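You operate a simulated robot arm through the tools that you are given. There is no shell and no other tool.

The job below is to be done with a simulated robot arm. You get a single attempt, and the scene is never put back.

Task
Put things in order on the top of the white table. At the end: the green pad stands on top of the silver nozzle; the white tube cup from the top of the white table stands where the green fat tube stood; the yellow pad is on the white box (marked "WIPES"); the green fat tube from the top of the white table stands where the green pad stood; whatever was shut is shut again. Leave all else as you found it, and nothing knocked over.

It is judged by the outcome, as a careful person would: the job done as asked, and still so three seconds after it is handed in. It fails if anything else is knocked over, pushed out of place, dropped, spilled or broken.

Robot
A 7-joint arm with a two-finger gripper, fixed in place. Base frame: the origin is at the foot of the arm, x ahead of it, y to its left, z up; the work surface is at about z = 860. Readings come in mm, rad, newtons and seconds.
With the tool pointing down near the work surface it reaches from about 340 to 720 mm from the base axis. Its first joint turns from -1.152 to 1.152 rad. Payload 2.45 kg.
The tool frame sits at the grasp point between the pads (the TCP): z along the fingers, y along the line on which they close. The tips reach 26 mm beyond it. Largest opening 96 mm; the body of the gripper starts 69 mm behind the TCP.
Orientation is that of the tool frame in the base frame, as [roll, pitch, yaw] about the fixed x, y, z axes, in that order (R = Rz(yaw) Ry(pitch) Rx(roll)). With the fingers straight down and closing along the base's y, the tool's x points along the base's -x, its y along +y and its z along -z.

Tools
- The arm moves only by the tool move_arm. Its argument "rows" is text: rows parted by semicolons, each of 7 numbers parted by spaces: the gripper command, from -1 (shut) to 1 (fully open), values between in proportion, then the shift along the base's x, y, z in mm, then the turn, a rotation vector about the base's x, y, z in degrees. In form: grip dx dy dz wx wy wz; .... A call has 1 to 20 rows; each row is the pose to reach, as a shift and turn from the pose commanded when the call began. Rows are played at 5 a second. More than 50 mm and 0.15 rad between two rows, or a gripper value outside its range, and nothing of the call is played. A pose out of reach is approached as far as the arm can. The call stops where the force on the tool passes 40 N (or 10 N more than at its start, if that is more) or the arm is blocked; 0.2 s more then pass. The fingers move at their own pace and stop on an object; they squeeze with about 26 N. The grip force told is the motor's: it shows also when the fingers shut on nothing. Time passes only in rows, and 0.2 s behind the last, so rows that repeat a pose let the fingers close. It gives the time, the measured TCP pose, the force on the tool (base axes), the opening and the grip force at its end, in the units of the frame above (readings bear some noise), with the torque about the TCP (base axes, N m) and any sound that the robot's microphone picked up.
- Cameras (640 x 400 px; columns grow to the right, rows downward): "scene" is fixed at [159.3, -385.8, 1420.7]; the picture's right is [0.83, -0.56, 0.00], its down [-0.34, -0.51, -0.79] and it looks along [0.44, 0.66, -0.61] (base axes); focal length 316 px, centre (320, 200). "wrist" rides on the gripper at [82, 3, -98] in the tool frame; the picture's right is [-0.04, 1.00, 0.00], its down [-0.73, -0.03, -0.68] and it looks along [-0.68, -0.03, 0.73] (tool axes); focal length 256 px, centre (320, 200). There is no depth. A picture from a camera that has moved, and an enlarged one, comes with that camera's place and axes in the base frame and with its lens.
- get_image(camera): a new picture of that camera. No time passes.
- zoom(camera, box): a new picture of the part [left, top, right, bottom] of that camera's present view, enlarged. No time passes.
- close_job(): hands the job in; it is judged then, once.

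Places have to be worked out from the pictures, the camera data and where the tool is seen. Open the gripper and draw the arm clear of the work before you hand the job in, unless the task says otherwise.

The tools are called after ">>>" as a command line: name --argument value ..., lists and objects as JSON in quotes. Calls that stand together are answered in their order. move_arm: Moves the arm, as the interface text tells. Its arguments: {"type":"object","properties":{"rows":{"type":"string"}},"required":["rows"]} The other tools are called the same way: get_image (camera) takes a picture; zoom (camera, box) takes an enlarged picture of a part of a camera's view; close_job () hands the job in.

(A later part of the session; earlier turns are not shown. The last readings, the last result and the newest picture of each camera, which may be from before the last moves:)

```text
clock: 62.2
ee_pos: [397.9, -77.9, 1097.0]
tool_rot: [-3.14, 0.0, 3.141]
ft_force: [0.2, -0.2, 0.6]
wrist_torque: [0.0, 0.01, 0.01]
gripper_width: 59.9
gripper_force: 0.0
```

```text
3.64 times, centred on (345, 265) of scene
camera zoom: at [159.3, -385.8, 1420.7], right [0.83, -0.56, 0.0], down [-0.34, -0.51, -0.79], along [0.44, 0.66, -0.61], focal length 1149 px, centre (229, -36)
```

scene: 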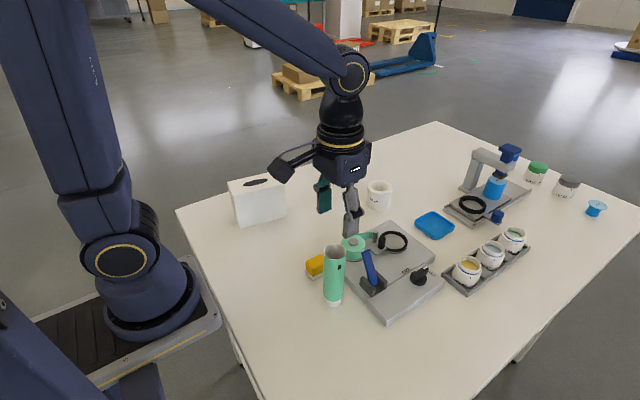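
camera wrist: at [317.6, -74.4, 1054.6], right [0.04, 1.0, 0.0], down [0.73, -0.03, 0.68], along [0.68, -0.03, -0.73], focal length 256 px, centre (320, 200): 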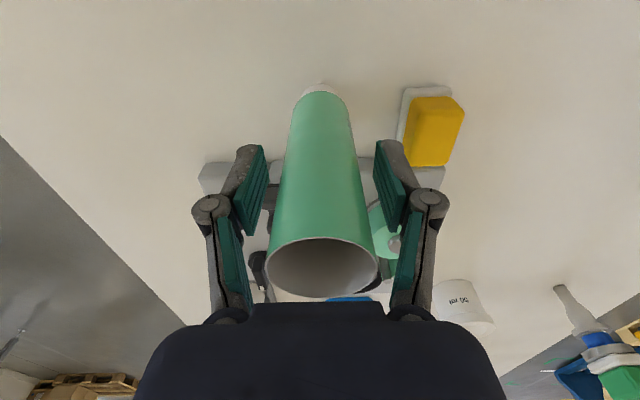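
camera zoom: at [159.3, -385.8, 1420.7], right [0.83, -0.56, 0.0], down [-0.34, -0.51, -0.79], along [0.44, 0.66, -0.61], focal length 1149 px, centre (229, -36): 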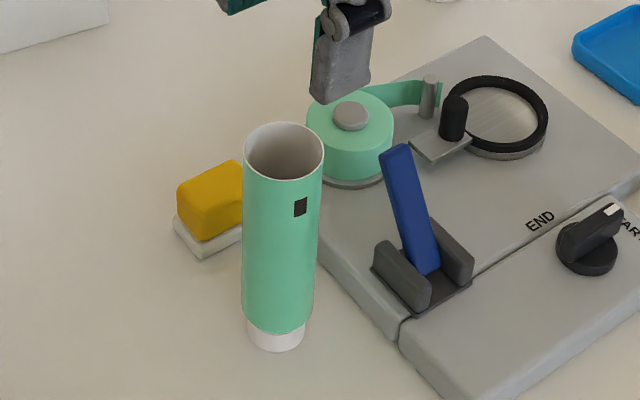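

The tube stands upright where the green pad was. Next the cup: I move to a pose short of it, at safe height, with the gripper fully open, and look.

>>> move_arm --rows "0.25 30 22 0 0 0 0; 0.25 60 44 0 0 0 0; 0.25 90 66 0 0 0 0; 0.6 121 89 0 0 0 0; 1 151 111 0 0 0 0; 1 181 133 0 0 0 0; 1 212 156 0 0 0 0; 1 242 178 0 0 0 0; 1 242 178 -35 0 0 0; 1 242 178 -70 0 0 0; 1 242 178 -97 0 0 0; 1 242 178 -97 0 0 0; 1 242 178 -97 0 0 0"

>>> get_image --camera "wrist"

>>> get_image --camera "scene"

```text
clock: 65.0
ee_pos: [640.4, 99.2, 1001.9]
tool_rot: [-3.14, 0.001, 3.141]
ft_force: [-0.6, -0.2, 0.1]
wrist_torque: [0.0, -0.01, 0.01]
gripper_width: 96.2
gripper_force: 0.2
```

```text
taken
camera wrist: at [558.2, 103.1, 1099.9], right [0.04, 1.0, 0.0], down [0.73, -0.03, 0.68], along [0.68, -0.03, -0.73], focal length 256 px, centre (320, 200)
```

wrist: 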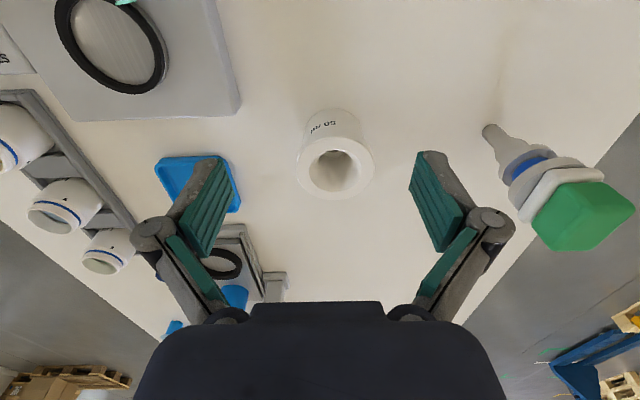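

```text
taken
```

scene: 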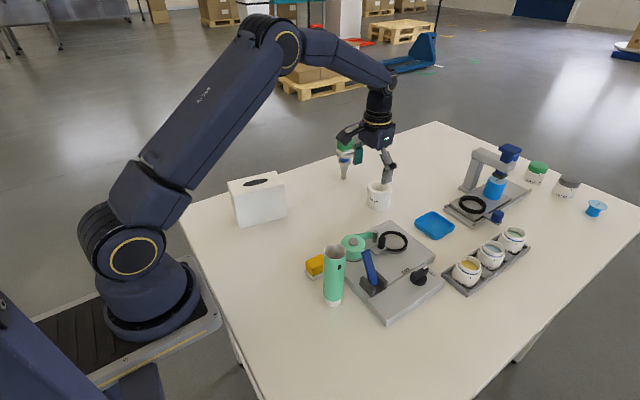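

I zoom on the cup to refine its position and height.

>>> zoom --camera "wrist" --box '[280, 95, 390, 210]'

>>> zoom --camera "scene" --box '[350, 165, 410, 225]'

```text
3.48 times, centred on (335, 152) of wrist
camera zoom: at [558.2, 103.1, 1099.9], right [0.04, 1.0, 0.0], down [0.73, -0.03, 0.68], along [0.68, -0.03, -0.73], focal length 890 px, centre (268, 365)
```

zoom: 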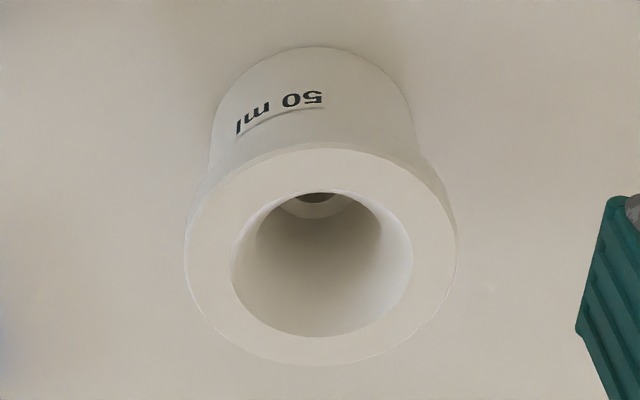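

```text
6.67 times, centred on (380, 195) of scene
camera zoom: at [159.3, -385.8, 1420.7], right [0.83, -0.56, 0.0], down [-0.34, -0.51, -0.79], along [0.44, 0.66, -0.61], focal length 2107 px, centre (-80, 233)
```

zoom: 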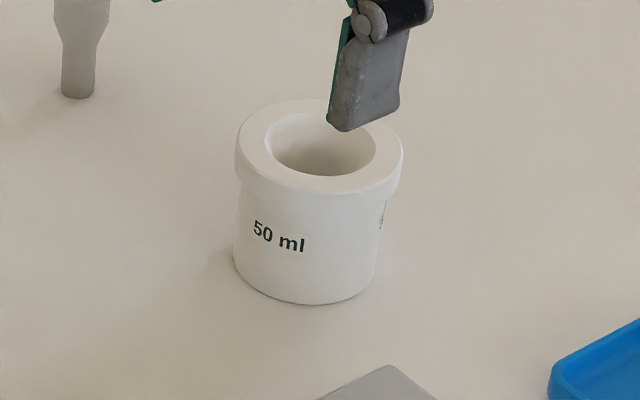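

Cup axis is near (692, 110.5), rim top about z = 917, rim diameter 69 mm. I go lower to z ≈ 965 and move outward over it, staying above the rim.

>>> move_arm --rows "1 5 1 -18 0 0 0; 1 10 2 -36 0 0 0; 1 25 5 -36 0 0 0; 1 40 8 -36 0 0 0; 1 52 10.5 -36 0 0 0; 1 52 10.5 -36 0 0 0; 1 52 10.5 -36 0 0 0"

>>> get_image --camera "wrist"

>>> zoom --camera "scene" --box '[330, 120, 430, 220]'

```text
clock: 66.6
ee_pos: [690.7, 111.7, 962.1]
tool_rot: [-3.14, 0.0, 3.139]
ft_force: [0.7, -0.6, -0.9]
wrist_torque: [0.0, 0.0, -0.01]
gripper_width: 96.0
gripper_force: 0.0
```

```text
taken
camera wrist: at [610.2, 115.2, 1061.4], right [0.04, 1.0, 0.0], down [0.73, -0.03, 0.68], along [0.68, -0.03, -0.73], focal length 256 px, centre (320, 200)
```

wrist: 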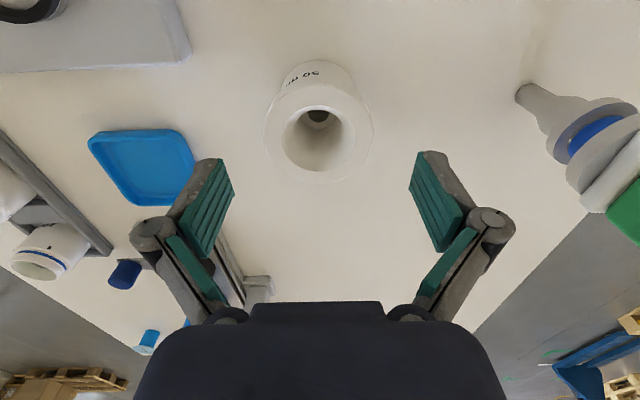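

```text
4.00 times, centred on (380, 170) of scene
camera zoom: at [159.3, -385.8, 1420.7], right [0.83, -0.56, 0.0], down [-0.34, -0.51, -0.79], along [0.44, 0.66, -0.61], focal length 1264 px, centre (80, 320)
```

zoom: 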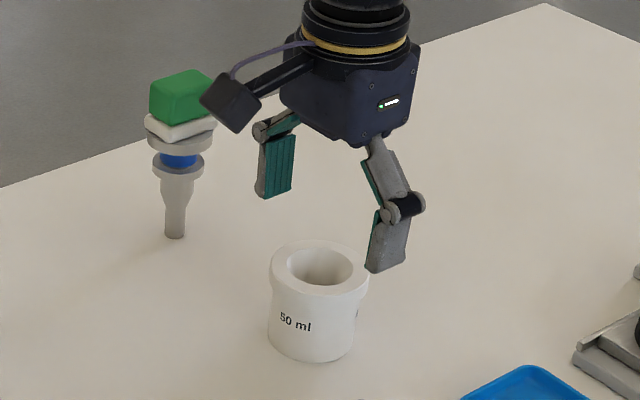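

The fingers straddle the cup with about 13 mm on each side; offset is about (-1.5, -0.9). I correct and descend so the TCP is about z = 903.

>>> move_arm --rows "1 -1.5 -0.9 -12 0 0 0; 1 -1.5 -0.9 -26 0 0 0; 1 -1.5 -0.9 -40 0 0 0; 1 -1.5 -0.9 -52 0 0 0; 1 -1.5 -0.9 -60 0 0 0; 1 -1.5 -0.9 -60 0 0 0; 1 -1.5 -0.9 -60 0 0 0"

>>> get_image --camera "wrist"

>>> zoom --camera "scene" --box '[345, 150, 415, 220]'

```text
clock: 68.2
ee_pos: [691.7, 108.8, 901.0]
tool_rot: [3.141, -0.002, -3.14]
ft_force: [-0.2, -1.7, -1.0]
wrist_torque: [0.0, -0.02, -0.01]
gripper_width: 96.0
gripper_force: 0.1
```

```text
taken
camera wrist: at [610.1, 112.5, 1001.0], right [0.04, 1.0, 0.0], down [0.73, -0.03, 0.68], along [0.68, -0.03, -0.73], focal length 256 px, centre (320, 200)
```

wrist: 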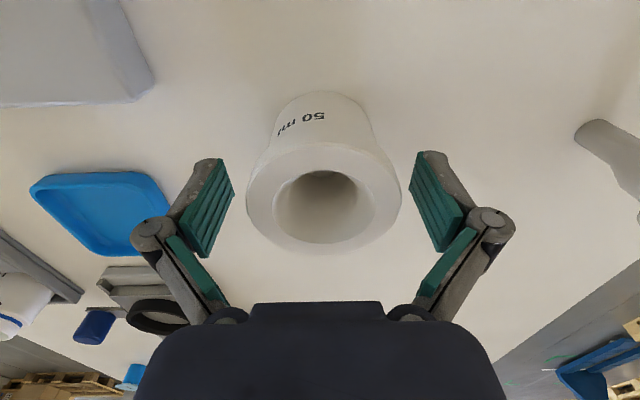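

```text
5.71 times, centred on (380, 185) of scene
camera zoom: at [159.3, -385.8, 1420.7], right [0.83, -0.56, 0.0], down [-0.34, -0.51, -0.79], along [0.44, 0.66, -0.61], focal length 1806 px, centre (-23, 286)
```

zoom: 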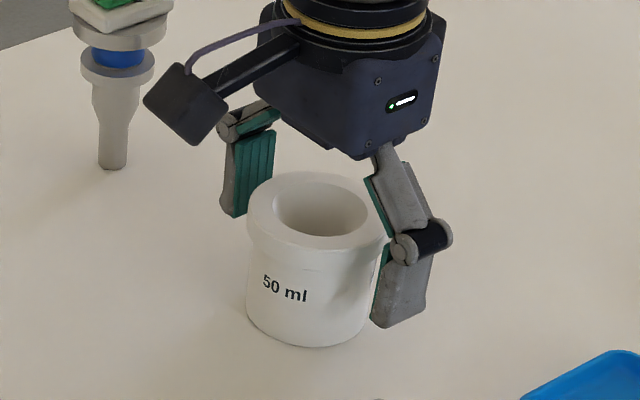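

The cup is about 1.5 mm toward +y of the finger centre. I shift and close to 76 mm to check symmetry before gripping.

>>> move_arm --rows "1 -0.5 1.5 0 0 0 0; 1 -0.5 1.5 0 0 0 0; 0.58 -0.5 1.5 0 0 0 0; 0.58 -0.5 1.5 0 0 0 0; 0.58 -0.5 1.5 0 0 0 0"

>>> zoom --camera "wrist" --box '[200, 80, 440, 260]'

```text
clock: 69.4
ee_pos: [691.1, 109.4, 902.2]
tool_rot: [-3.14, 0.0, -3.14]
ft_force: [0.2, 0.2, 0.8]
wrist_torque: [0.01, -0.01, 0.0]
gripper_width: 76.0
gripper_force: 0.1
```

```text
2.22 times, centred on (320, 170) of wrist
camera zoom: at [610.0, 114.4, 1001.3], right [0.04, 1.0, 0.0], down [0.73, -0.03, 0.68], along [0.68, -0.03, -0.73], focal length 569 px, centre (320, 267)
```

zoom: 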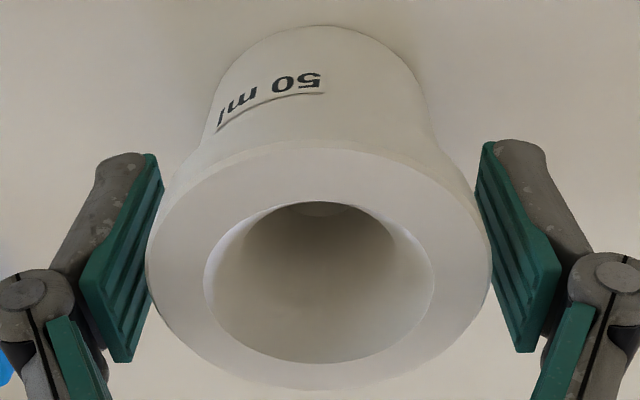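

Symmetric to within about 0.5 mm. I close fully on the rim.

>>> move_arm --rows "-1 0 0 0 0 0 0; -1 0 0 0 0 0 0; -1 0 0 0 0 0 0; -1 0 0 0 0 0 0"

>>> zoom --camera "scene" --box '[345, 150, 415, 220]'

```text
clock: 70.4
ee_pos: [692.0, 109.7, 902.8]
tool_rot: [-3.141, -0.001, 3.141]
ft_force: [-0.1, -1.2, 1.5]
wrist_torque: [0.02, 0.05, 0.04]
gripper_width: 64.9
gripper_force: 26.4
```

```text
5.71 times, centred on (380, 185) of scene
camera zoom: at [159.3, -385.9, 1420.7], right [0.83, -0.56, 0.0], down [-0.34, -0.51, -0.79], along [0.44, 0.66, -0.61], focal length 1806 px, centre (-23, 286)
```

zoom: 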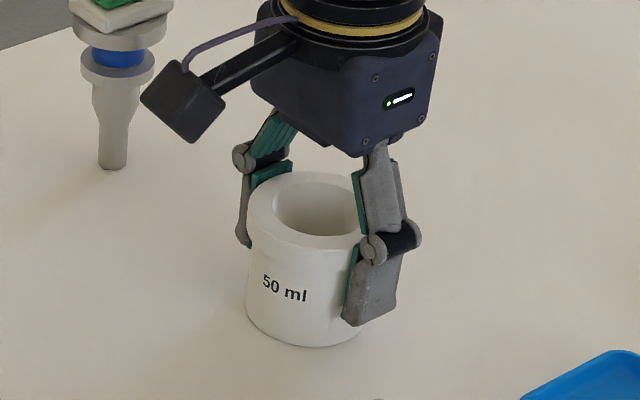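

Gripped at 65 mm. I lift it 50 mm and carry it directly to above the tube's old place near (571, 231).

>>> move_arm --rows "-1 0 0 5 0 0 0; -1 0 0 15 0 0 0; -1 -3 0 30 0 0 0; -1 -8 3 45 0 0 0; -1 -30 24 50 0 0 0; -1 -55 48 50 0 0 0; -1 -80 72 50 0 0 0; -1 -103 98 50 0 0 0; -1 -121 120 50 0 0 0; -1 -121 120 50 0 0 0; -1 -121 120 50 0 0 0"

>>> zoom --camera "scene" --box '[260, 110, 420, 230]'

>>> get_image --camera "wrist"

```text
clock: 72.8
ee_pos: [572.1, 229.3, 952.7]
tool_rot: [-3.141, 0.001, 3.141]
ft_force: [0.3, 0.3, -1.9]
wrist_torque: [-0.03, 0.02, -0.01]
gripper_width: 64.7
gripper_force: 26.2
```

```text
3.33 times, centred on (340, 170) of scene
camera zoom: at [159.4, -385.8, 1420.7], right [0.83, -0.56, 0.0], down [-0.34, -0.51, -0.79], along [0.44, 0.66, -0.61], focal length 1053 px, centre (253, 300)
```

zoom: 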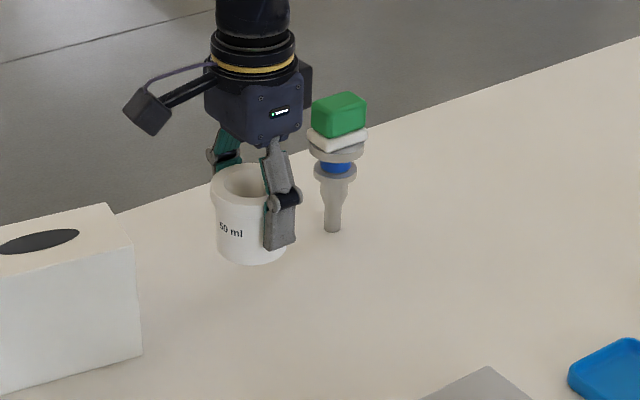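

```text
taken
camera wrist: at [490.1, 233.5, 1050.7], right [0.04, 1.0, 0.0], down [0.73, -0.03, 0.68], along [0.68, -0.03, -0.73], focal length 256 px, centre (320, 200)
```

wrist: 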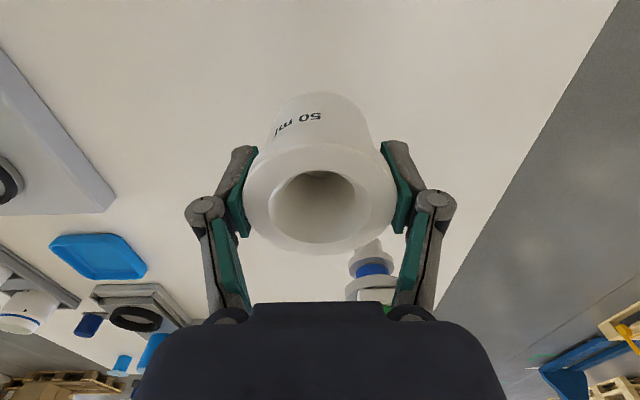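

The cup hangs level above the target. I lower it to within about 7 mm of the table, then compare with where the tube's base was in the scene view.

>>> move_arm --rows "-1 -1 0.4 -12 0 0 0; -1 -1 0.4 -26 0 0 0; -1 -1 0.4 -37 0 0 0; -1 -1 0.4 -42 0 0 0; -1 -1 0.4 -42 0 0 0; -1 -1 0.4 -42 0 0 0"

>>> zoom --camera "scene" --box '[295, 145, 345, 205]'

>>> get_image --camera "wrist"

```text
clock: 74.2
ee_pos: [568.7, 230.5, 910.0]
tool_rot: [3.142, -0.001, 3.141]
ft_force: [-0.5, 0.7, -0.5]
wrist_torque: [0.0, 0.0, -0.04]
gripper_width: 64.5
gripper_force: 25.9
```

```text
6.67 times, centred on (320, 175) of scene
camera zoom: at [159.4, -385.8, 1420.7], right [0.83, -0.56, 0.0], down [-0.34, -0.51, -0.79], along [0.44, 0.66, -0.61], focal length 2107 px, centre (320, 367)
```

zoom: 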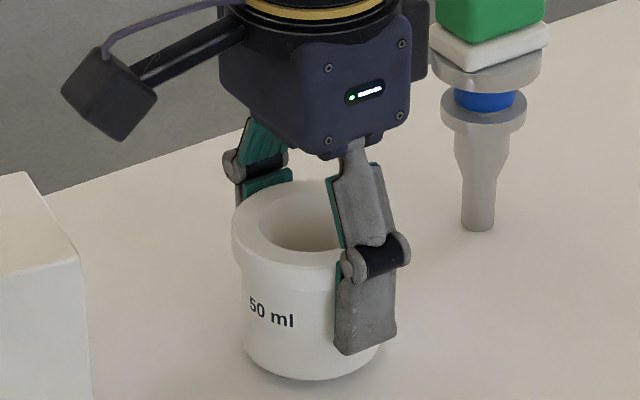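

```text
taken
camera wrist: at [487.8, 234.0, 1007.6], right [0.04, 1.0, 0.0], down [0.73, -0.03, 0.68], along [0.68, -0.03, -0.73], focal length 256 px, centre (320, 200)
```

wrist: 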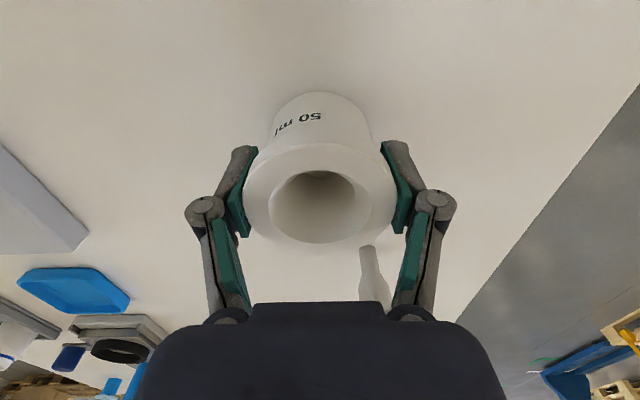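

It needs about (+2, +1) mm. I shift and lower 4.5 mm, then feel for contact.

>>> move_arm --rows "-1 2 1 0 0 0 0; -1 2 1 -2 0 0 0; -1 2 1 -4 0 0 0; -1 2 1 -4.5 0 0 0; -1 2 1 -4.5 0 0 0"

>>> zoom --camera "scene" --box '[295, 145, 345, 205]'

```text
clock: 75.4
ee_pos: [571.3, 231.3, 905.1]
tool_rot: [3.141, 0.0, -3.14]
ft_force: [0.1, 0.6, -0.1]
wrist_torque: [0.02, 0.01, -0.01]
gripper_width: 64.9
gripper_force: 25.7
```

```text
6.67 times, centred on (320, 175) of scene
camera zoom: at [159.4, -385.8, 1420.7], right [0.83, -0.56, 0.0], down [-0.34, -0.51, -0.79], along [0.44, 0.66, -0.61], focal length 2107 px, centre (320, 367)
```

zoom: 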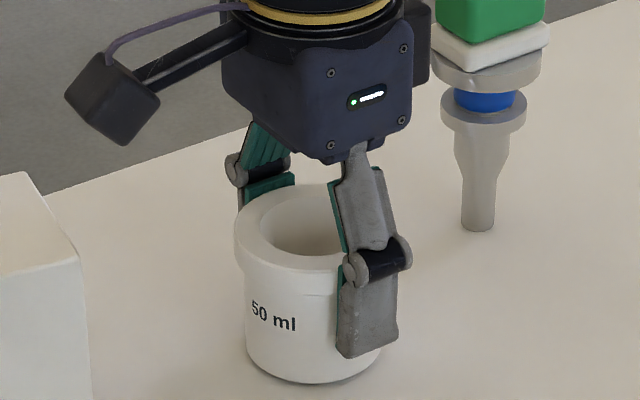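

I lower in small steps of 0.6 mm until a contact force appears.

>>> move_arm --rows "-1 0 0 -0.7 0 0 0; -1 0 0 -0.7 0 0 0; -1 0 0 -1.4 0 0 0; -1 0 0 -1.4 0 0 0"

```text
clock: 76.4
ee_pos: [571.3, 231.6, 904.4]
tool_rot: [-3.141, 0.001, 3.14]
ft_force: [-0.4, -0.6, 0.3]
wrist_torque: [0.02, -0.01, -0.03]
gripper_width: 64.8
gripper_force: 26.0
```

No contact yet; another 0.7 mm.

>>> move_arm --rows "-1 0 0 -0.7 0 0 0; -1 0 0 -0.7 0 0 0; -1 0 0 -0.7 0 0 0"

>>> zoom --camera "scene" --box '[295, 145, 345, 205]'

```text
clock: 77.2
ee_pos: [570.7, 230.9, 903.5]
tool_rot: [-3.139, -0.001, -3.141]
ft_force: [-0.1, -0.8, -0.2]
wrist_torque: [0.07, 0.02, 0.0]
gripper_width: 64.6
gripper_force: 25.6
```

```text
6.67 times, centred on (320, 175) of scene
camera zoom: at [159.4, -385.8, 1420.7], right [0.83, -0.56, 0.0], down [-0.34, -0.51, -0.79], along [0.44, 0.66, -0.61], focal length 2107 px, centre (320, 367)
```

zoom: 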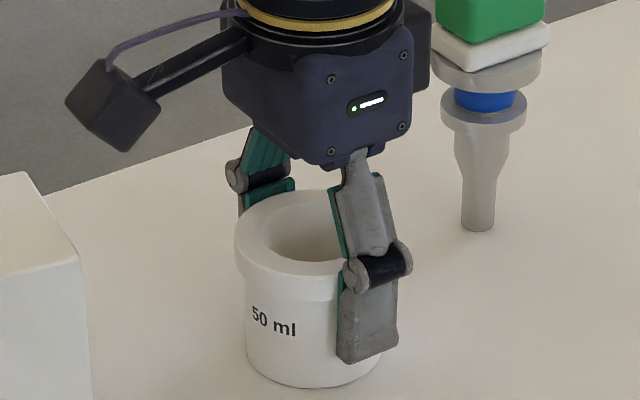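

Nearly there (slight torque). Another 0.6 mm.

>>> move_arm --rows "-1 0 0 -0.6 0 0 0; -1 0 0 -0.6 0 0 0; -1 0 0 -0.6 0 0 0"

```text
clock: 78.0
ee_pos: [570.8, 230.4, 903.1]
tool_rot: [-3.141, 0.001, 3.141]
ft_force: [-0.4, 0.2, -0.4]
wrist_torque: [0.03, 0.0, 0.0]
gripper_width: 64.7
gripper_force: 26.5
```

>>> move_arm --rows "-1 0 0 -0.7 0 0 0; -1 0 0 -0.7 0 0 0; -1 0 0 -0.7 0 0 0"

>>> zoom --camera "scene" --box '[305, 175, 345, 210]'

```text
clock: 78.8
ee_pos: [571.3, 231.2, 902.9]
tool_rot: [3.142, 0.0, 3.14]
ft_force: [-2.9, -0.3, 9.3]
wrist_torque: [-0.05, 0.1, 0.0]
gripper_width: 64.6
gripper_force: 25.9
```

```text
11.43 times, centred on (325, 192) of scene
camera zoom: at [159.1, -385.9, 1420.7], right [0.83, -0.56, 0.0], down [-0.34, -0.51, -0.79], along [0.44, 0.66, -0.61], focal length 3612 px, centre (263, 286)
```

zoom: 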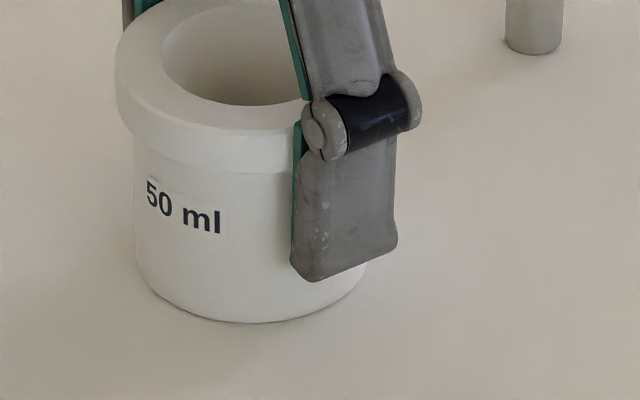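

Contact (9 N): the cup is on the table. I relieve slightly and open the gripper.

>>> move_arm --rows "-1 0 0 0.4 0 0 0; -1 0 0 0.4 0 0 0; 0.5 0 0 0.4 0 0 0; 0.5 0 0 0.4 0 0 0; 0.9 0 0 0.4 0 0 0; 0.9 0 0 0.4 0 0 0; 0.9 0 0 0.4 0 0 0"

>>> zoom --camera "scene" --box '[295, 145, 345, 205]'

>>> get_image --camera "wrist"

```text
clock: 80.4
ee_pos: [571.2, 231.7, 903.4]
tool_rot: [3.14, 0.001, -3.142]
ft_force: [0.2, -0.4, -0.1]
wrist_torque: [0.0, 0.06, -0.03]
gripper_width: 91.1
gripper_force: 0.1
```

```text
6.67 times, centred on (320, 175) of scene
camera zoom: at [159.3, -385.8, 1420.7], right [0.83, -0.56, 0.0], down [-0.34, -0.51, -0.79], along [0.44, 0.66, -0.61], focal length 2107 px, centre (320, 367)
```

zoom: 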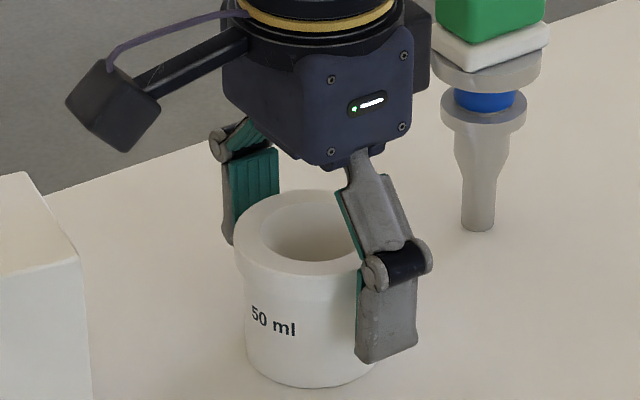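

```text
taken
camera wrist: at [489.9, 235.2, 1001.3], right [0.04, 1.0, 0.0], down [0.73, -0.03, 0.68], along [0.68, -0.03, -0.73], focal length 256 px, centre (320, 200)
```

wrist: 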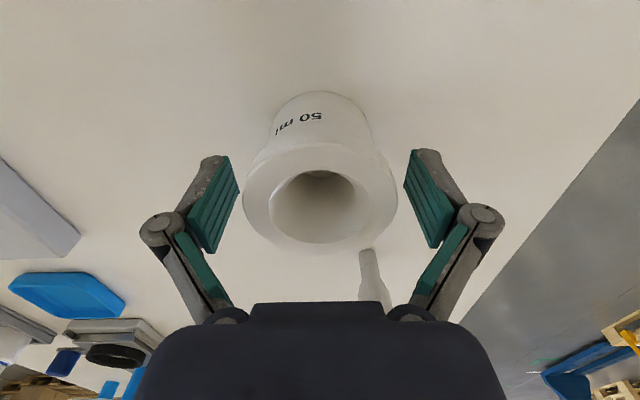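

The cup stands in the tube's old place, upright (base centre matches the old tube base in the scene view). I rise clear and move over the box to inspect its top.

>>> move_arm --rows "0.9 0 0 15 0 0 0; 0.9 0 0 40 0 0 0; 0.9 0 0 80 0 0 0; 0.9 0 0 120 0 0 0; 0.9 0 0 160 0 0 0; 0.9 -20 0 195 0 0 0; 0.6 -60 5 197 0 0 0; 0.3 -100 10 197 0 0 0; -0.04 -140 15 197 0 0 0; -0.04 -175 18 197 0 0 0; -0.04 -190 20 197 0 0 0; -0.04 -190 20 197 0 0 0"

>>> get_image --camera "wrist"

>>> get_image --camera "scene"

```text
clock: 83.0
ee_pos: [380.2, 250.4, 1101.1]
tool_rot: [3.141, 0.0, -3.141]
ft_force: [0.5, 0.6, 0.8]
wrist_torque: [-0.02, -0.01, -0.01]
gripper_width: 46.3
gripper_force: 0.1
```

```text
taken
camera wrist: at [299.7, 254.7, 1199.5], right [0.04, 1.0, 0.0], down [0.73, -0.03, 0.68], along [0.68, -0.03, -0.73], focal length 256 px, centre (320, 200)
```

wrist: 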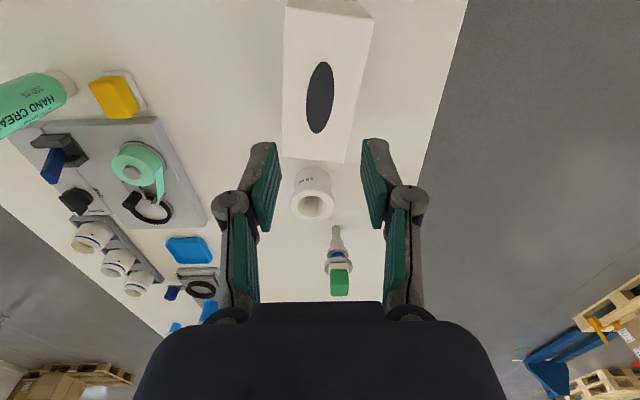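

```text
taken
```

scene: 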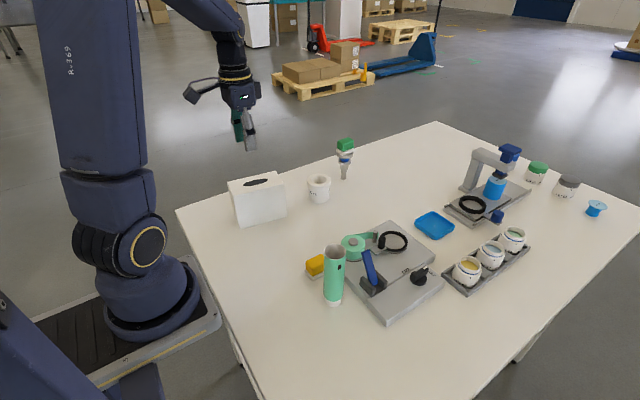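

I zoom into the box top to see whether the oval is an opening and its dimensions.

>>> zoom --camera "wrist" --box '[260, 0, 390, 170]'

>>> zoom --camera "scene" --box '[220, 165, 300, 235]'

```text
2.35 times, centred on (325, 85) of wrist
camera zoom: at [299.7, 254.7, 1199.5], right [0.04, 1.0, 0.0], down [0.73, -0.03, 0.68], along [0.68, -0.03, -0.73], focal length 602 px, centre (308, 471)
```

zoom: 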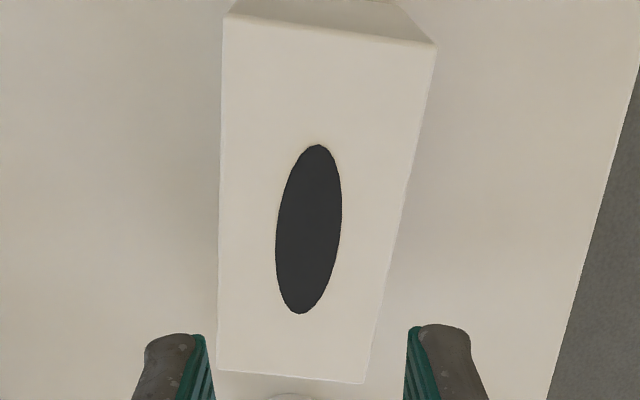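

```text
5.71 times, centred on (260, 200) of scene
camera zoom: at [159.3, -385.8, 1420.7], right [0.83, -0.56, 0.0], down [-0.34, -0.51, -0.79], along [0.44, 0.66, -0.61], focal length 1806 px, centre (663, 200)
```

zoom: 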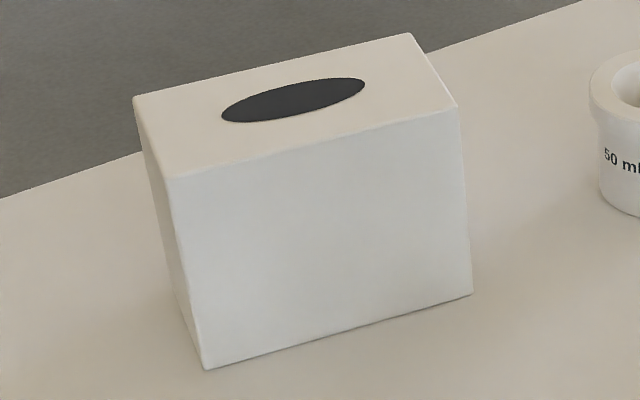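

The oval is a flat dark patch about 65 × 26 mm, centred at (389, 251); box top spans about 130 × 66 mm at z ≈ 968, so the 46 × 33 mm pad rests on it in any case. Now I go over to the yellow pad at about (411, 1), keeping the fingers narrow because the tube stands 60 mm beside it.

>>> move_arm --rows "-0.04 5 -36 0 0 0 0; -0.04 10 -72 0 0 0 0; -0.04 15 -108 0 0 0 0; -0.04 20 -144 0 0 0 0; -0.04 25 -180 0 0 0 0; -0.04 29 -216 -10 0 0 0; -0.04 31 -249 -25 0 0 0; -0.04 31 -249 -41 0 0 0; -0.04 31 -249 -41 0 0 0; -0.04 31 -249 -41 0 0 0"

>>> get_image --camera "wrist"

>>> zoom --camera "wrist" --box '[230, 20, 410, 140]'

>>> zoom --camera "scene" --box '[290, 190, 400, 310]'

```text
clock: 85.2
ee_pos: [412.8, 1.5, 1057.2]
tool_rot: [-3.141, 0.0, 3.14]
ft_force: [0.5, 1.8, -0.6]
wrist_torque: [0.0, 0.0, -0.02]
gripper_width: 46.2
gripper_force: 0.0
```

```text
taken
camera wrist: at [331.2, 5.3, 1155.6], right [0.04, 1.0, 0.0], down [0.73, -0.03, 0.68], along [0.68, -0.03, -0.73], focal length 256 px, centre (320, 200)
```

wrist: 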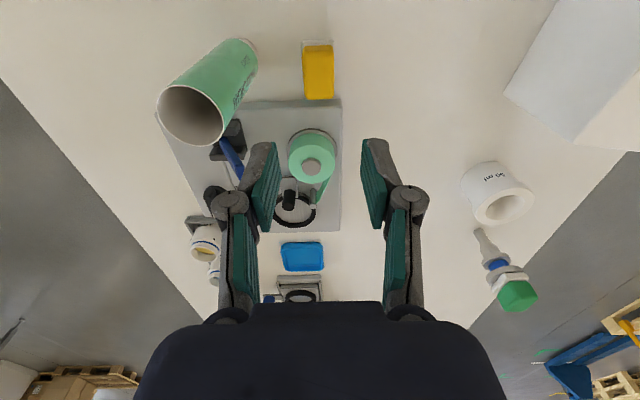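

```text
3.33 times, centred on (320, 80) of wrist
camera zoom: at [331.2, 5.3, 1155.6], right [0.04, 1.0, 0.0], down [0.73, -0.03, 0.68], along [0.68, -0.03, -0.73], focal length 853 px, centre (320, 600)
```

zoom: 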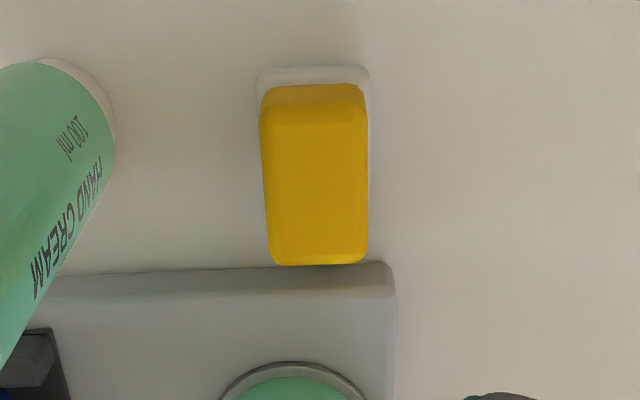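

```text
3.33 times, centred on (345, 250) of scene
camera zoom: at [159.3, -385.8, 1420.7], right [0.83, -0.56, 0.0], down [-0.34, -0.51, -0.79], along [0.44, 0.66, -0.61], focal length 1053 px, centre (237, 33)
```

zoom: 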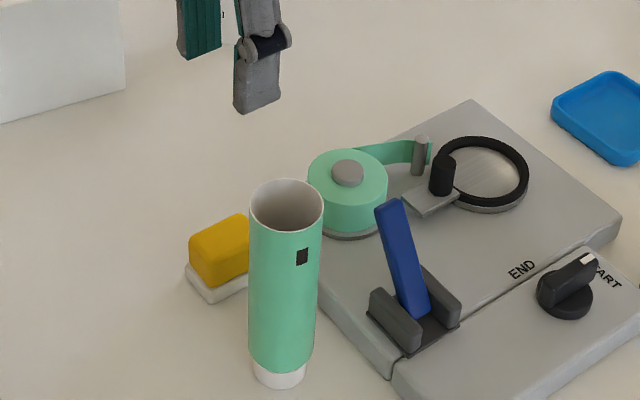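

Yellow pad centre is (411.8, 1.0); tool at (413.2, 2.3). I shift (-1.7, -1.4) and descend to z ≈ 935, then check clearances to the tube.

>>> move_arm --rows "-0.04 -1.7 -1.4 -25 0 0 0; -0.04 -1.7 -1.4 -50 0 0 0; -0.04 -1.7 -1.4 -75 0 0 0; -0.04 -1.7 -1.4 -100 0 0 0; -0.04 -1.7 -1.4 -122 0 0 0; -0.04 -1.7 -1.4 -122 0 0 0; -0.04 -1.7 -1.4 -122 0 0 0"

>>> get_image --camera "wrist"

>>> zoom --camera "wrist" --box '[230, 50, 410, 190]'

>>> zoom --camera "scene" --box '[290, 200, 400, 310]'

```text
clock: 86.8
ee_pos: [409.4, 1.6, 936.6]
tool_rot: [3.14, -0.001, 3.141]
ft_force: [-0.6, 0.0, 0.8]
wrist_torque: [0.02, -0.01, -0.01]
gripper_width: 45.9
gripper_force: 0.0
```

```text
taken
camera wrist: at [328.1, 6.0, 1035.8], right [0.04, 1.0, 0.0], down [0.73, -0.03, 0.68], along [0.68, -0.03, -0.73], focal length 256 px, centre (320, 200)
```

wrist: 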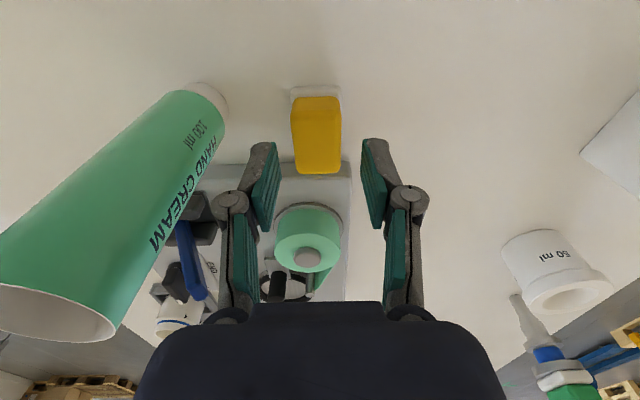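

```text
2.86 times, centred on (320, 120) of wrist
camera zoom: at [328.1, 6.0, 1035.8], right [0.04, 1.0, 0.0], down [0.73, -0.03, 0.68], along [0.68, -0.03, -0.73], focal length 731 px, centre (320, 429)
```

zoom: 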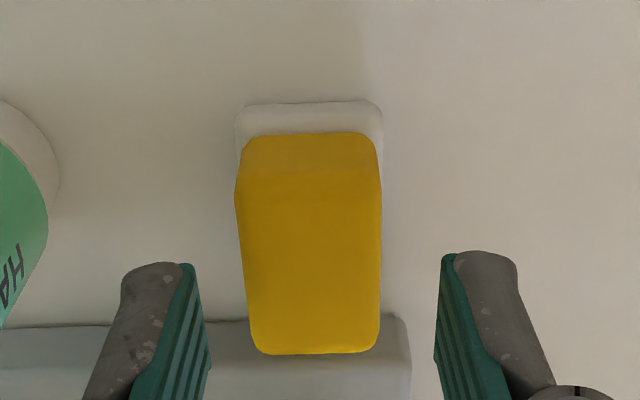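

```text
3.64 times, centred on (345, 255) of scene
camera zoom: at [159.3, -385.8, 1420.7], right [0.83, -0.56, 0.0], down [-0.34, -0.51, -0.79], along [0.44, 0.66, -0.61], focal length 1149 px, centre (229, 0)
```

zoom: 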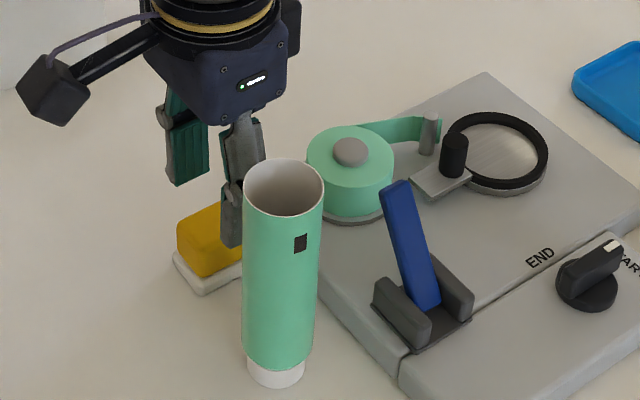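

The pad is about 2 mm toward -y and 1.4 mm +x of the tool; the tube is clear of the gripper. I correct and descend to z ≈ 899.5.

>>> move_arm --rows "-0.04 1.4 -2 0 0 0 0; -0.04 1.4 -2 -12 0 0 0; -0.04 1.4 -2 -24 0 0 0; -0.04 1.4 -2 -34 0 0 0; -0.04 1.4 -2 -38 0 0 0; -0.04 1.4 -2 -38 0 0 0; -0.04 1.4 -2 -38 0 0 0"

>>> zoom --camera "wrist" --box '[230, 50, 410, 220]'

>>> zoom --camera "scene" --box '[290, 210, 380, 300]'

```text
clock: 88.4
ee_pos: [411.9, 0.6, 899.3]
tool_rot: [3.142, 0.0, -3.141]
ft_force: [-0.3, -0.9, 1.1]
wrist_torque: [0.0, 0.02, 0.03]
gripper_width: 46.3
gripper_force: 0.0
```

```text
2.35 times, centred on (320, 135) of wrist
camera zoom: at [330.0, 3.4, 997.6], right [0.04, 1.0, 0.0], down [0.73, -0.03, 0.68], along [0.68, -0.03, -0.73], focal length 602 px, centre (320, 353)
```

zoom: 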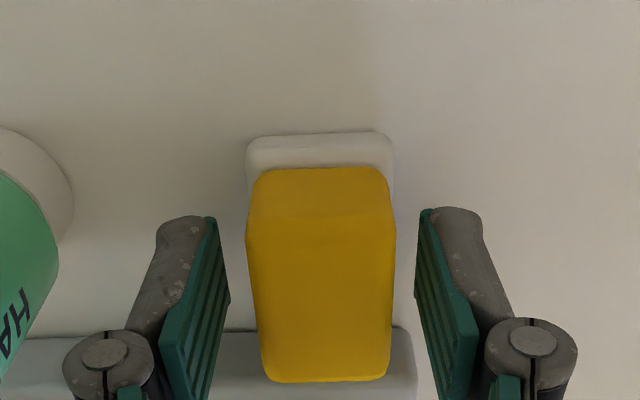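

```text
4.44 times, centred on (335, 255) of scene
camera zoom: at [159.3, -385.8, 1420.7], right [0.83, -0.56, 0.0], down [-0.34, -0.51, -0.79], along [0.44, 0.66, -0.61], focal length 1404 px, centre (253, -44)
```

zoom: 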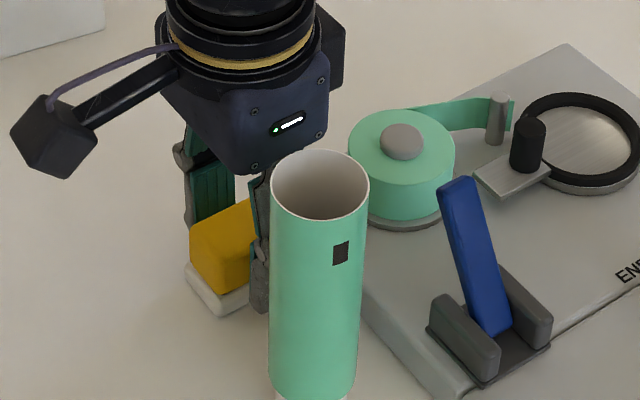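

Fingers are symmetric around the yellow block. I close.

>>> move_arm --rows "-1 0 0 0 0 0 0; -1 0 0 0 0 0 0; -1 0 0 0 0 0 0; -1 0 0 0 0 0 0"

```text
clock: 89.4
ee_pos: [411.9, -0.7, 899.8]
tool_rot: [-3.141, 0.0, -3.141]
ft_force: [0.2, 0.6, 1.2]
wrist_torque: [0.03, 0.01, -0.01]
gripper_width: 28.9
gripper_force: 26.1
```

Gripped at 29 mm with little reaction. I lift it straight up and carry it over to the box.

>>> move_arm --rows "-1 0 0 8 0 0 0; -1 0 0 30 0 0 0; -1 0 0 60 0 0 0; -1 0 0 95 0 0 0; -1 0 0 130 0 0 0; -1 0 0 160 0 0 0; -1 -3 35 160 0 0 0; -1 -6 70 160 0 0 0; -1 -9 105 160 0 0 0; -1 -12 140 160 0 0 0; -1 -15 175 160 0 0 0; -1 -18 210 160 0 0 0; -1 -20 235 160 0 0 0; -1 -22 250 160 0 0 0; -1 -22 250 160 0 0 0; -1 -22 250 160 0 0 0"

>>> get_image --camera "wrist"

>>> get_image --camera "scene"

```text
clock: 92.8
ee_pos: [390.6, 247.4, 1058.8]
tool_rot: [-3.14, 0.001, 3.141]
ft_force: [0.3, -0.1, -0.5]
wrist_torque: [0.04, -0.03, -0.01]
gripper_width: 29.2
gripper_force: 25.9
```

```text
taken
camera wrist: at [308.7, 251.5, 1157.0], right [0.04, 1.0, 0.0], down [0.73, -0.03, 0.68], along [0.68, -0.03, -0.73], focal length 256 px, centre (320, 200)
```

wrist: 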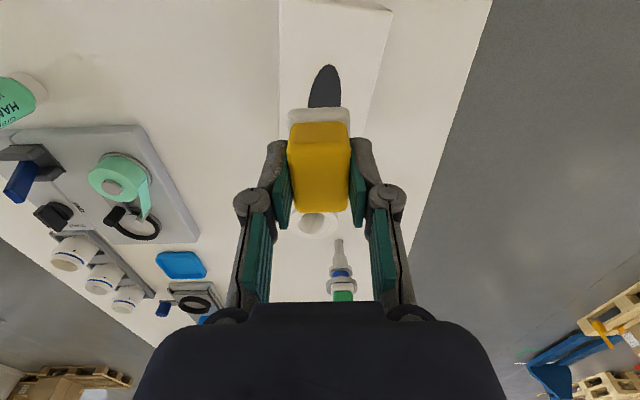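

```text
taken
```

scene: 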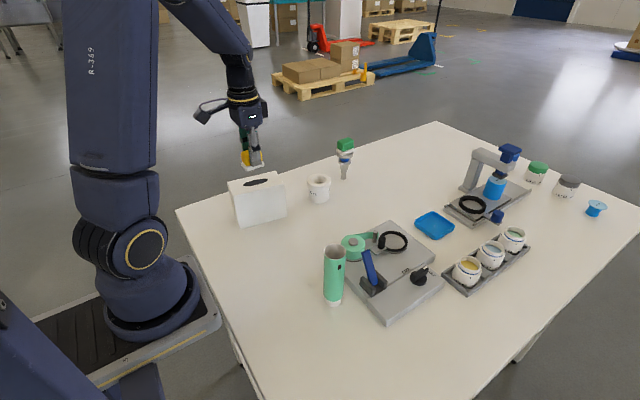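

I shift +2 mm in y, turn -9° about z to line up with the box, and lower to about 9 mm above the box top.

>>> move_arm --rows "-1 -0.5 2 0 0 0 -3; -1 -0.5 2 0 0 0 -6; -1 -0.5 2 0 0 0 -9; -1 -0.5 2 -12 0 0 -9; -1 -0.5 2 -25 0 0 -9; -1 -0.5 2 -36 0 0 -9; -1 -0.5 2 -42 0 0 -9; -1 -0.5 2 -42 0 0 -9; -1 -0.5 2 -42 0 0 -9"

>>> zoom --camera "scene" --box '[220, 145, 300, 225]'

>>> get_image --camera "wrist"

```text
clock: 94.8
ee_pos: [390.6, 250.9, 1018.3]
tool_rot: [3.141, -0.001, 2.986]
ft_force: [0.0, 1.0, -0.5]
wrist_torque: [0.02, -0.01, 0.02]
gripper_width: 29.0
gripper_force: 25.5
```

```text
5.00 times, centred on (260, 185) of scene
camera zoom: at [159.3, -385.8, 1420.7], right [0.83, -0.56, 0.0], down [-0.34, -0.51, -0.79], along [0.44, 0.66, -0.61], focal length 1580 px, centre (620, 275)
```

zoom: 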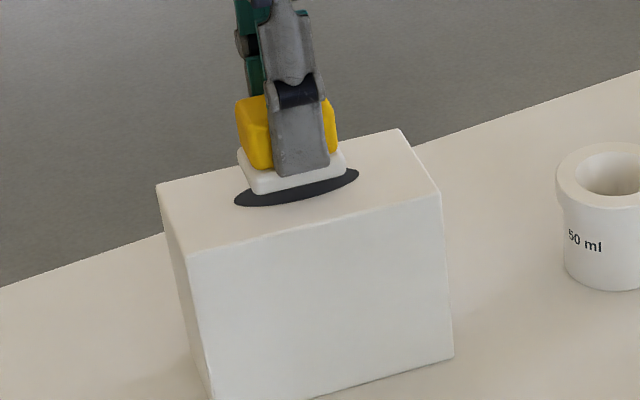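

```text
taken
camera wrist: at [310.6, 267.9, 1117.5], right [0.2, 0.98, 0.0], down [0.72, -0.14, 0.68], along [0.67, -0.13, -0.73], focal length 256 px, centre (320, 200)
```

wrist: 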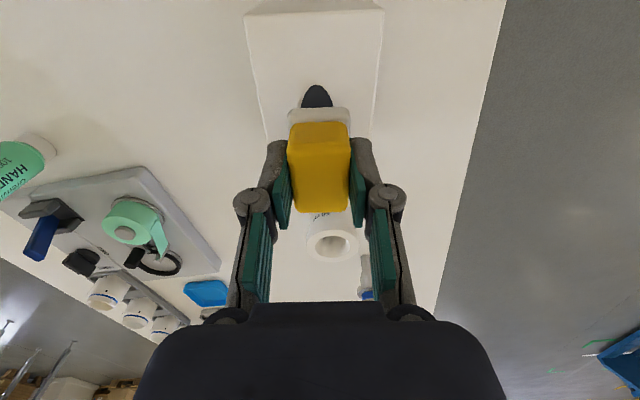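

Aligned over the oval, about 11 mm above the top. I lower 8 mm, then feel for contact.

>>> move_arm --rows "-1 0 0 -3 0 0 0; -1 0 0 -6 0 0 0; -1 0 0 -8 0 0 0; -1 0 0 -8 0 0 0; -1 0 0 -8 0 0 0"

>>> zoom --camera "scene" --box '[240, 160, 290, 200]'

```text
clock: 96.0
ee_pos: [390.1, 250.2, 1010.5]
tool_rot: [3.141, 0.0, 2.986]
ft_force: [-0.7, -0.8, 0.3]
wrist_torque: [0.03, -0.01, 0.02]
gripper_width: 29.0
gripper_force: 26.1
```

```text
10.00 times, centred on (265, 180) of scene
camera zoom: at [159.3, -385.8, 1420.7], right [0.83, -0.56, 0.0], down [-0.34, -0.51, -0.79], along [0.44, 0.66, -0.61], focal length 3160 px, centre (870, 400)
```

zoom: 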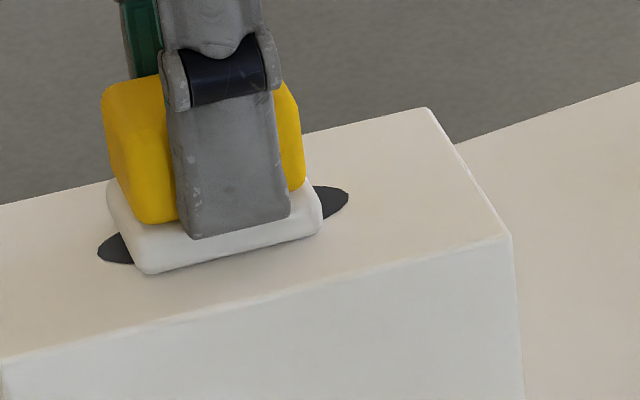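

>>> move_arm --rows "-1 0 0 -0.8 0 0 0; -1 0 0 -0.8 0 0 0; -1 0 0 -1.6 0 0 0; -1 0 0 -1.6 0 0 0"

```text
clock: 97.0
ee_pos: [389.7, 251.7, 1009.2]
tool_rot: [3.14, 0.003, 2.986]
ft_force: [-6.1, -5.5, 38.4]
wrist_torque: [-0.27, 0.33, 0.04]
gripper_width: 29.0
gripper_force: 26.4
```

Strong contact (38 N), so the pad is on the box. I back off to relieve the load at once.

>>> move_arm --rows "-1 0 0 0.5 0 0 0; -1 0 0 0.9 0 0 0; -1 0 0 0.9 0 0 0"

>>> zoom --camera "scene" --box '[220, 155, 300, 235]'

```text
clock: 97.8
ee_pos: [389.2, 250.9, 1008.9]
tool_rot: [3.14, 0.002, 2.985]
ft_force: [3.3, -0.8, 25.8]
wrist_torque: [-0.04, -0.19, -0.02]
gripper_width: 29.0
gripper_force: 25.7
```

```text
5.00 times, centred on (260, 195) of scene
camera zoom: at [159.1, -386.1, 1420.6], right [0.83, -0.56, 0.0], down [-0.34, -0.51, -0.79], along [0.44, 0.66, -0.61], focal length 1580 px, centre (620, 225)
```

zoom: 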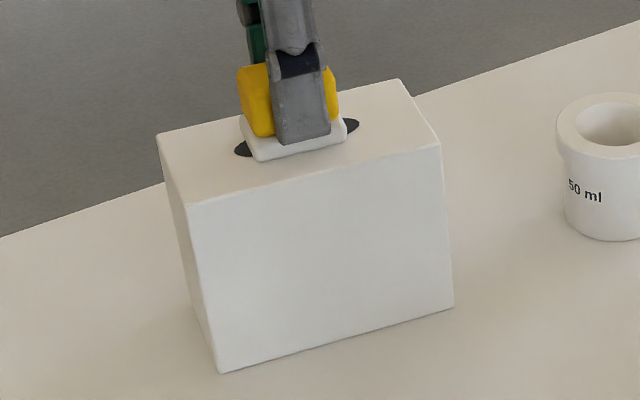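

Still 26 N; I raise another 0.8 mm and read again.

>>> move_arm --rows "-1 0 0 0.4 0 0 0; -1 0 0 0.8 0 0 0; -1 0 0 0.8 0 0 0"

```text
clock: 98.6
ee_pos: [388.6, 251.1, 1008.8]
tool_rot: [3.141, 0.0, 2.985]
ft_force: [7.2, 2.4, 10.0]
wrist_torque: [0.16, -0.33, 0.0]
gripper_width: 29.0
gripper_force: 25.7
```

The vertical load has dropped to 10 N but a side load of 7 N remains; another 0.6 mm up should free it.

>>> move_arm --rows "-1 0 0 0.3 0 0 0; -1 0 0 0.6 0 0 0; -1 0 0 0.6 0 0 0"

>>> zoom --camera "scene" --box '[240, 160, 290, 200]'

```text
clock: 99.4
ee_pos: [388.8, 250.3, 1008.5]
tool_rot: [-3.14, -0.002, 2.985]
ft_force: [0.6, 1.2, 0.5]
wrist_torque: [0.02, -0.07, 0.03]
gripper_width: 28.8
gripper_force: 26.2
```

```text
10.00 times, centred on (265, 180) of scene
camera zoom: at [159.3, -385.8, 1420.7], right [0.83, -0.56, 0.0], down [-0.34, -0.51, -0.79], along [0.44, 0.66, -0.61], focal length 3160 px, centre (870, 400)
```

zoom: 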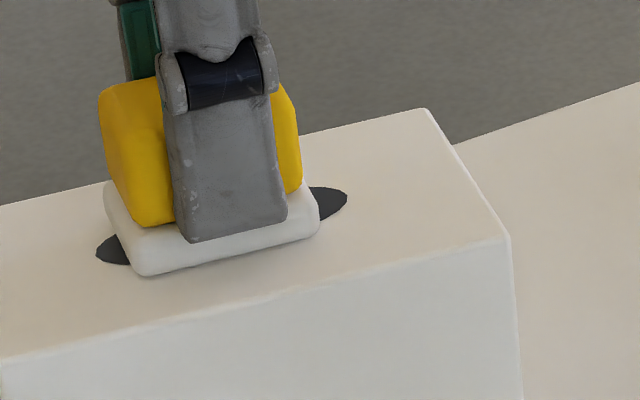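

Load is gone and the pad rests on the box. I open the fingers to 46 mm.

>>> move_arm --rows "-0.04 0 0 0 0 0 0; -0.04 0 0 0 0 0 0; -0.04 0 0 0 0 0 0; -0.04 0 0 0 0 0 0"

>>> zoom --camera "scene" --box '[240, 160, 290, 200]'

>>> zoom --camera "wrist" --box '[220, 60, 420, 240]'

```text
clock: 100.4
ee_pos: [389.7, 250.8, 1008.6]
tool_rot: [-3.14, 0.0, 2.985]
ft_force: [0.0, 0.1, 1.0]
wrist_torque: [0.01, 0.02, -0.03]
gripper_width: 45.9
gripper_force: 0.0
```

```text
10.00 times, centred on (265, 180) of scene
camera zoom: at [159.3, -385.8, 1420.7], right [0.83, -0.56, 0.0], down [-0.34, -0.51, -0.79], along [0.44, 0.66, -0.61], focal length 3160 px, centre (870, 400)
```

zoom: 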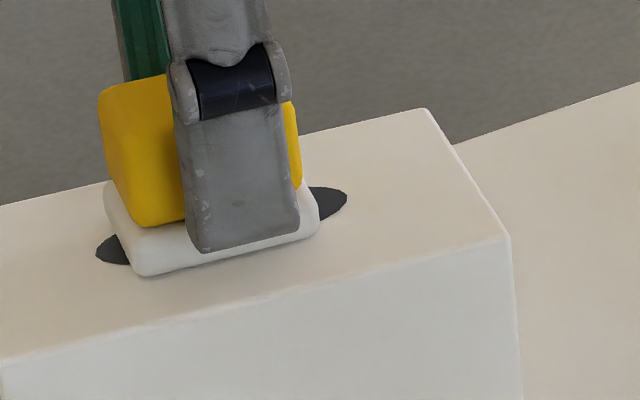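

```text
2.22 times, centred on (320, 150) of wrist
camera zoom: at [309.4, 267.6, 1107.9], right [0.2, 0.98, 0.0], down [0.72, -0.14, 0.68], along [0.67, -0.13, -0.73], focal length 569 px, centre (320, 311)
```

zoom: 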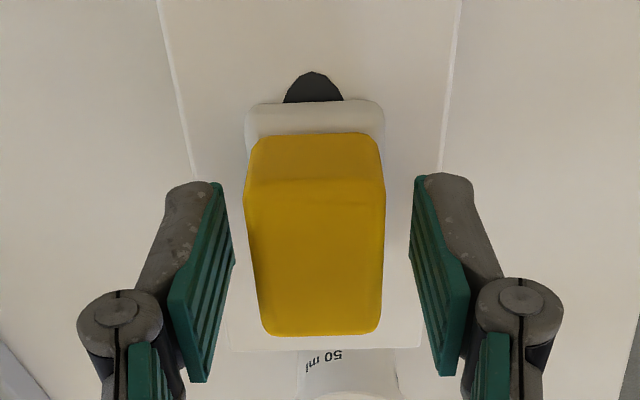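

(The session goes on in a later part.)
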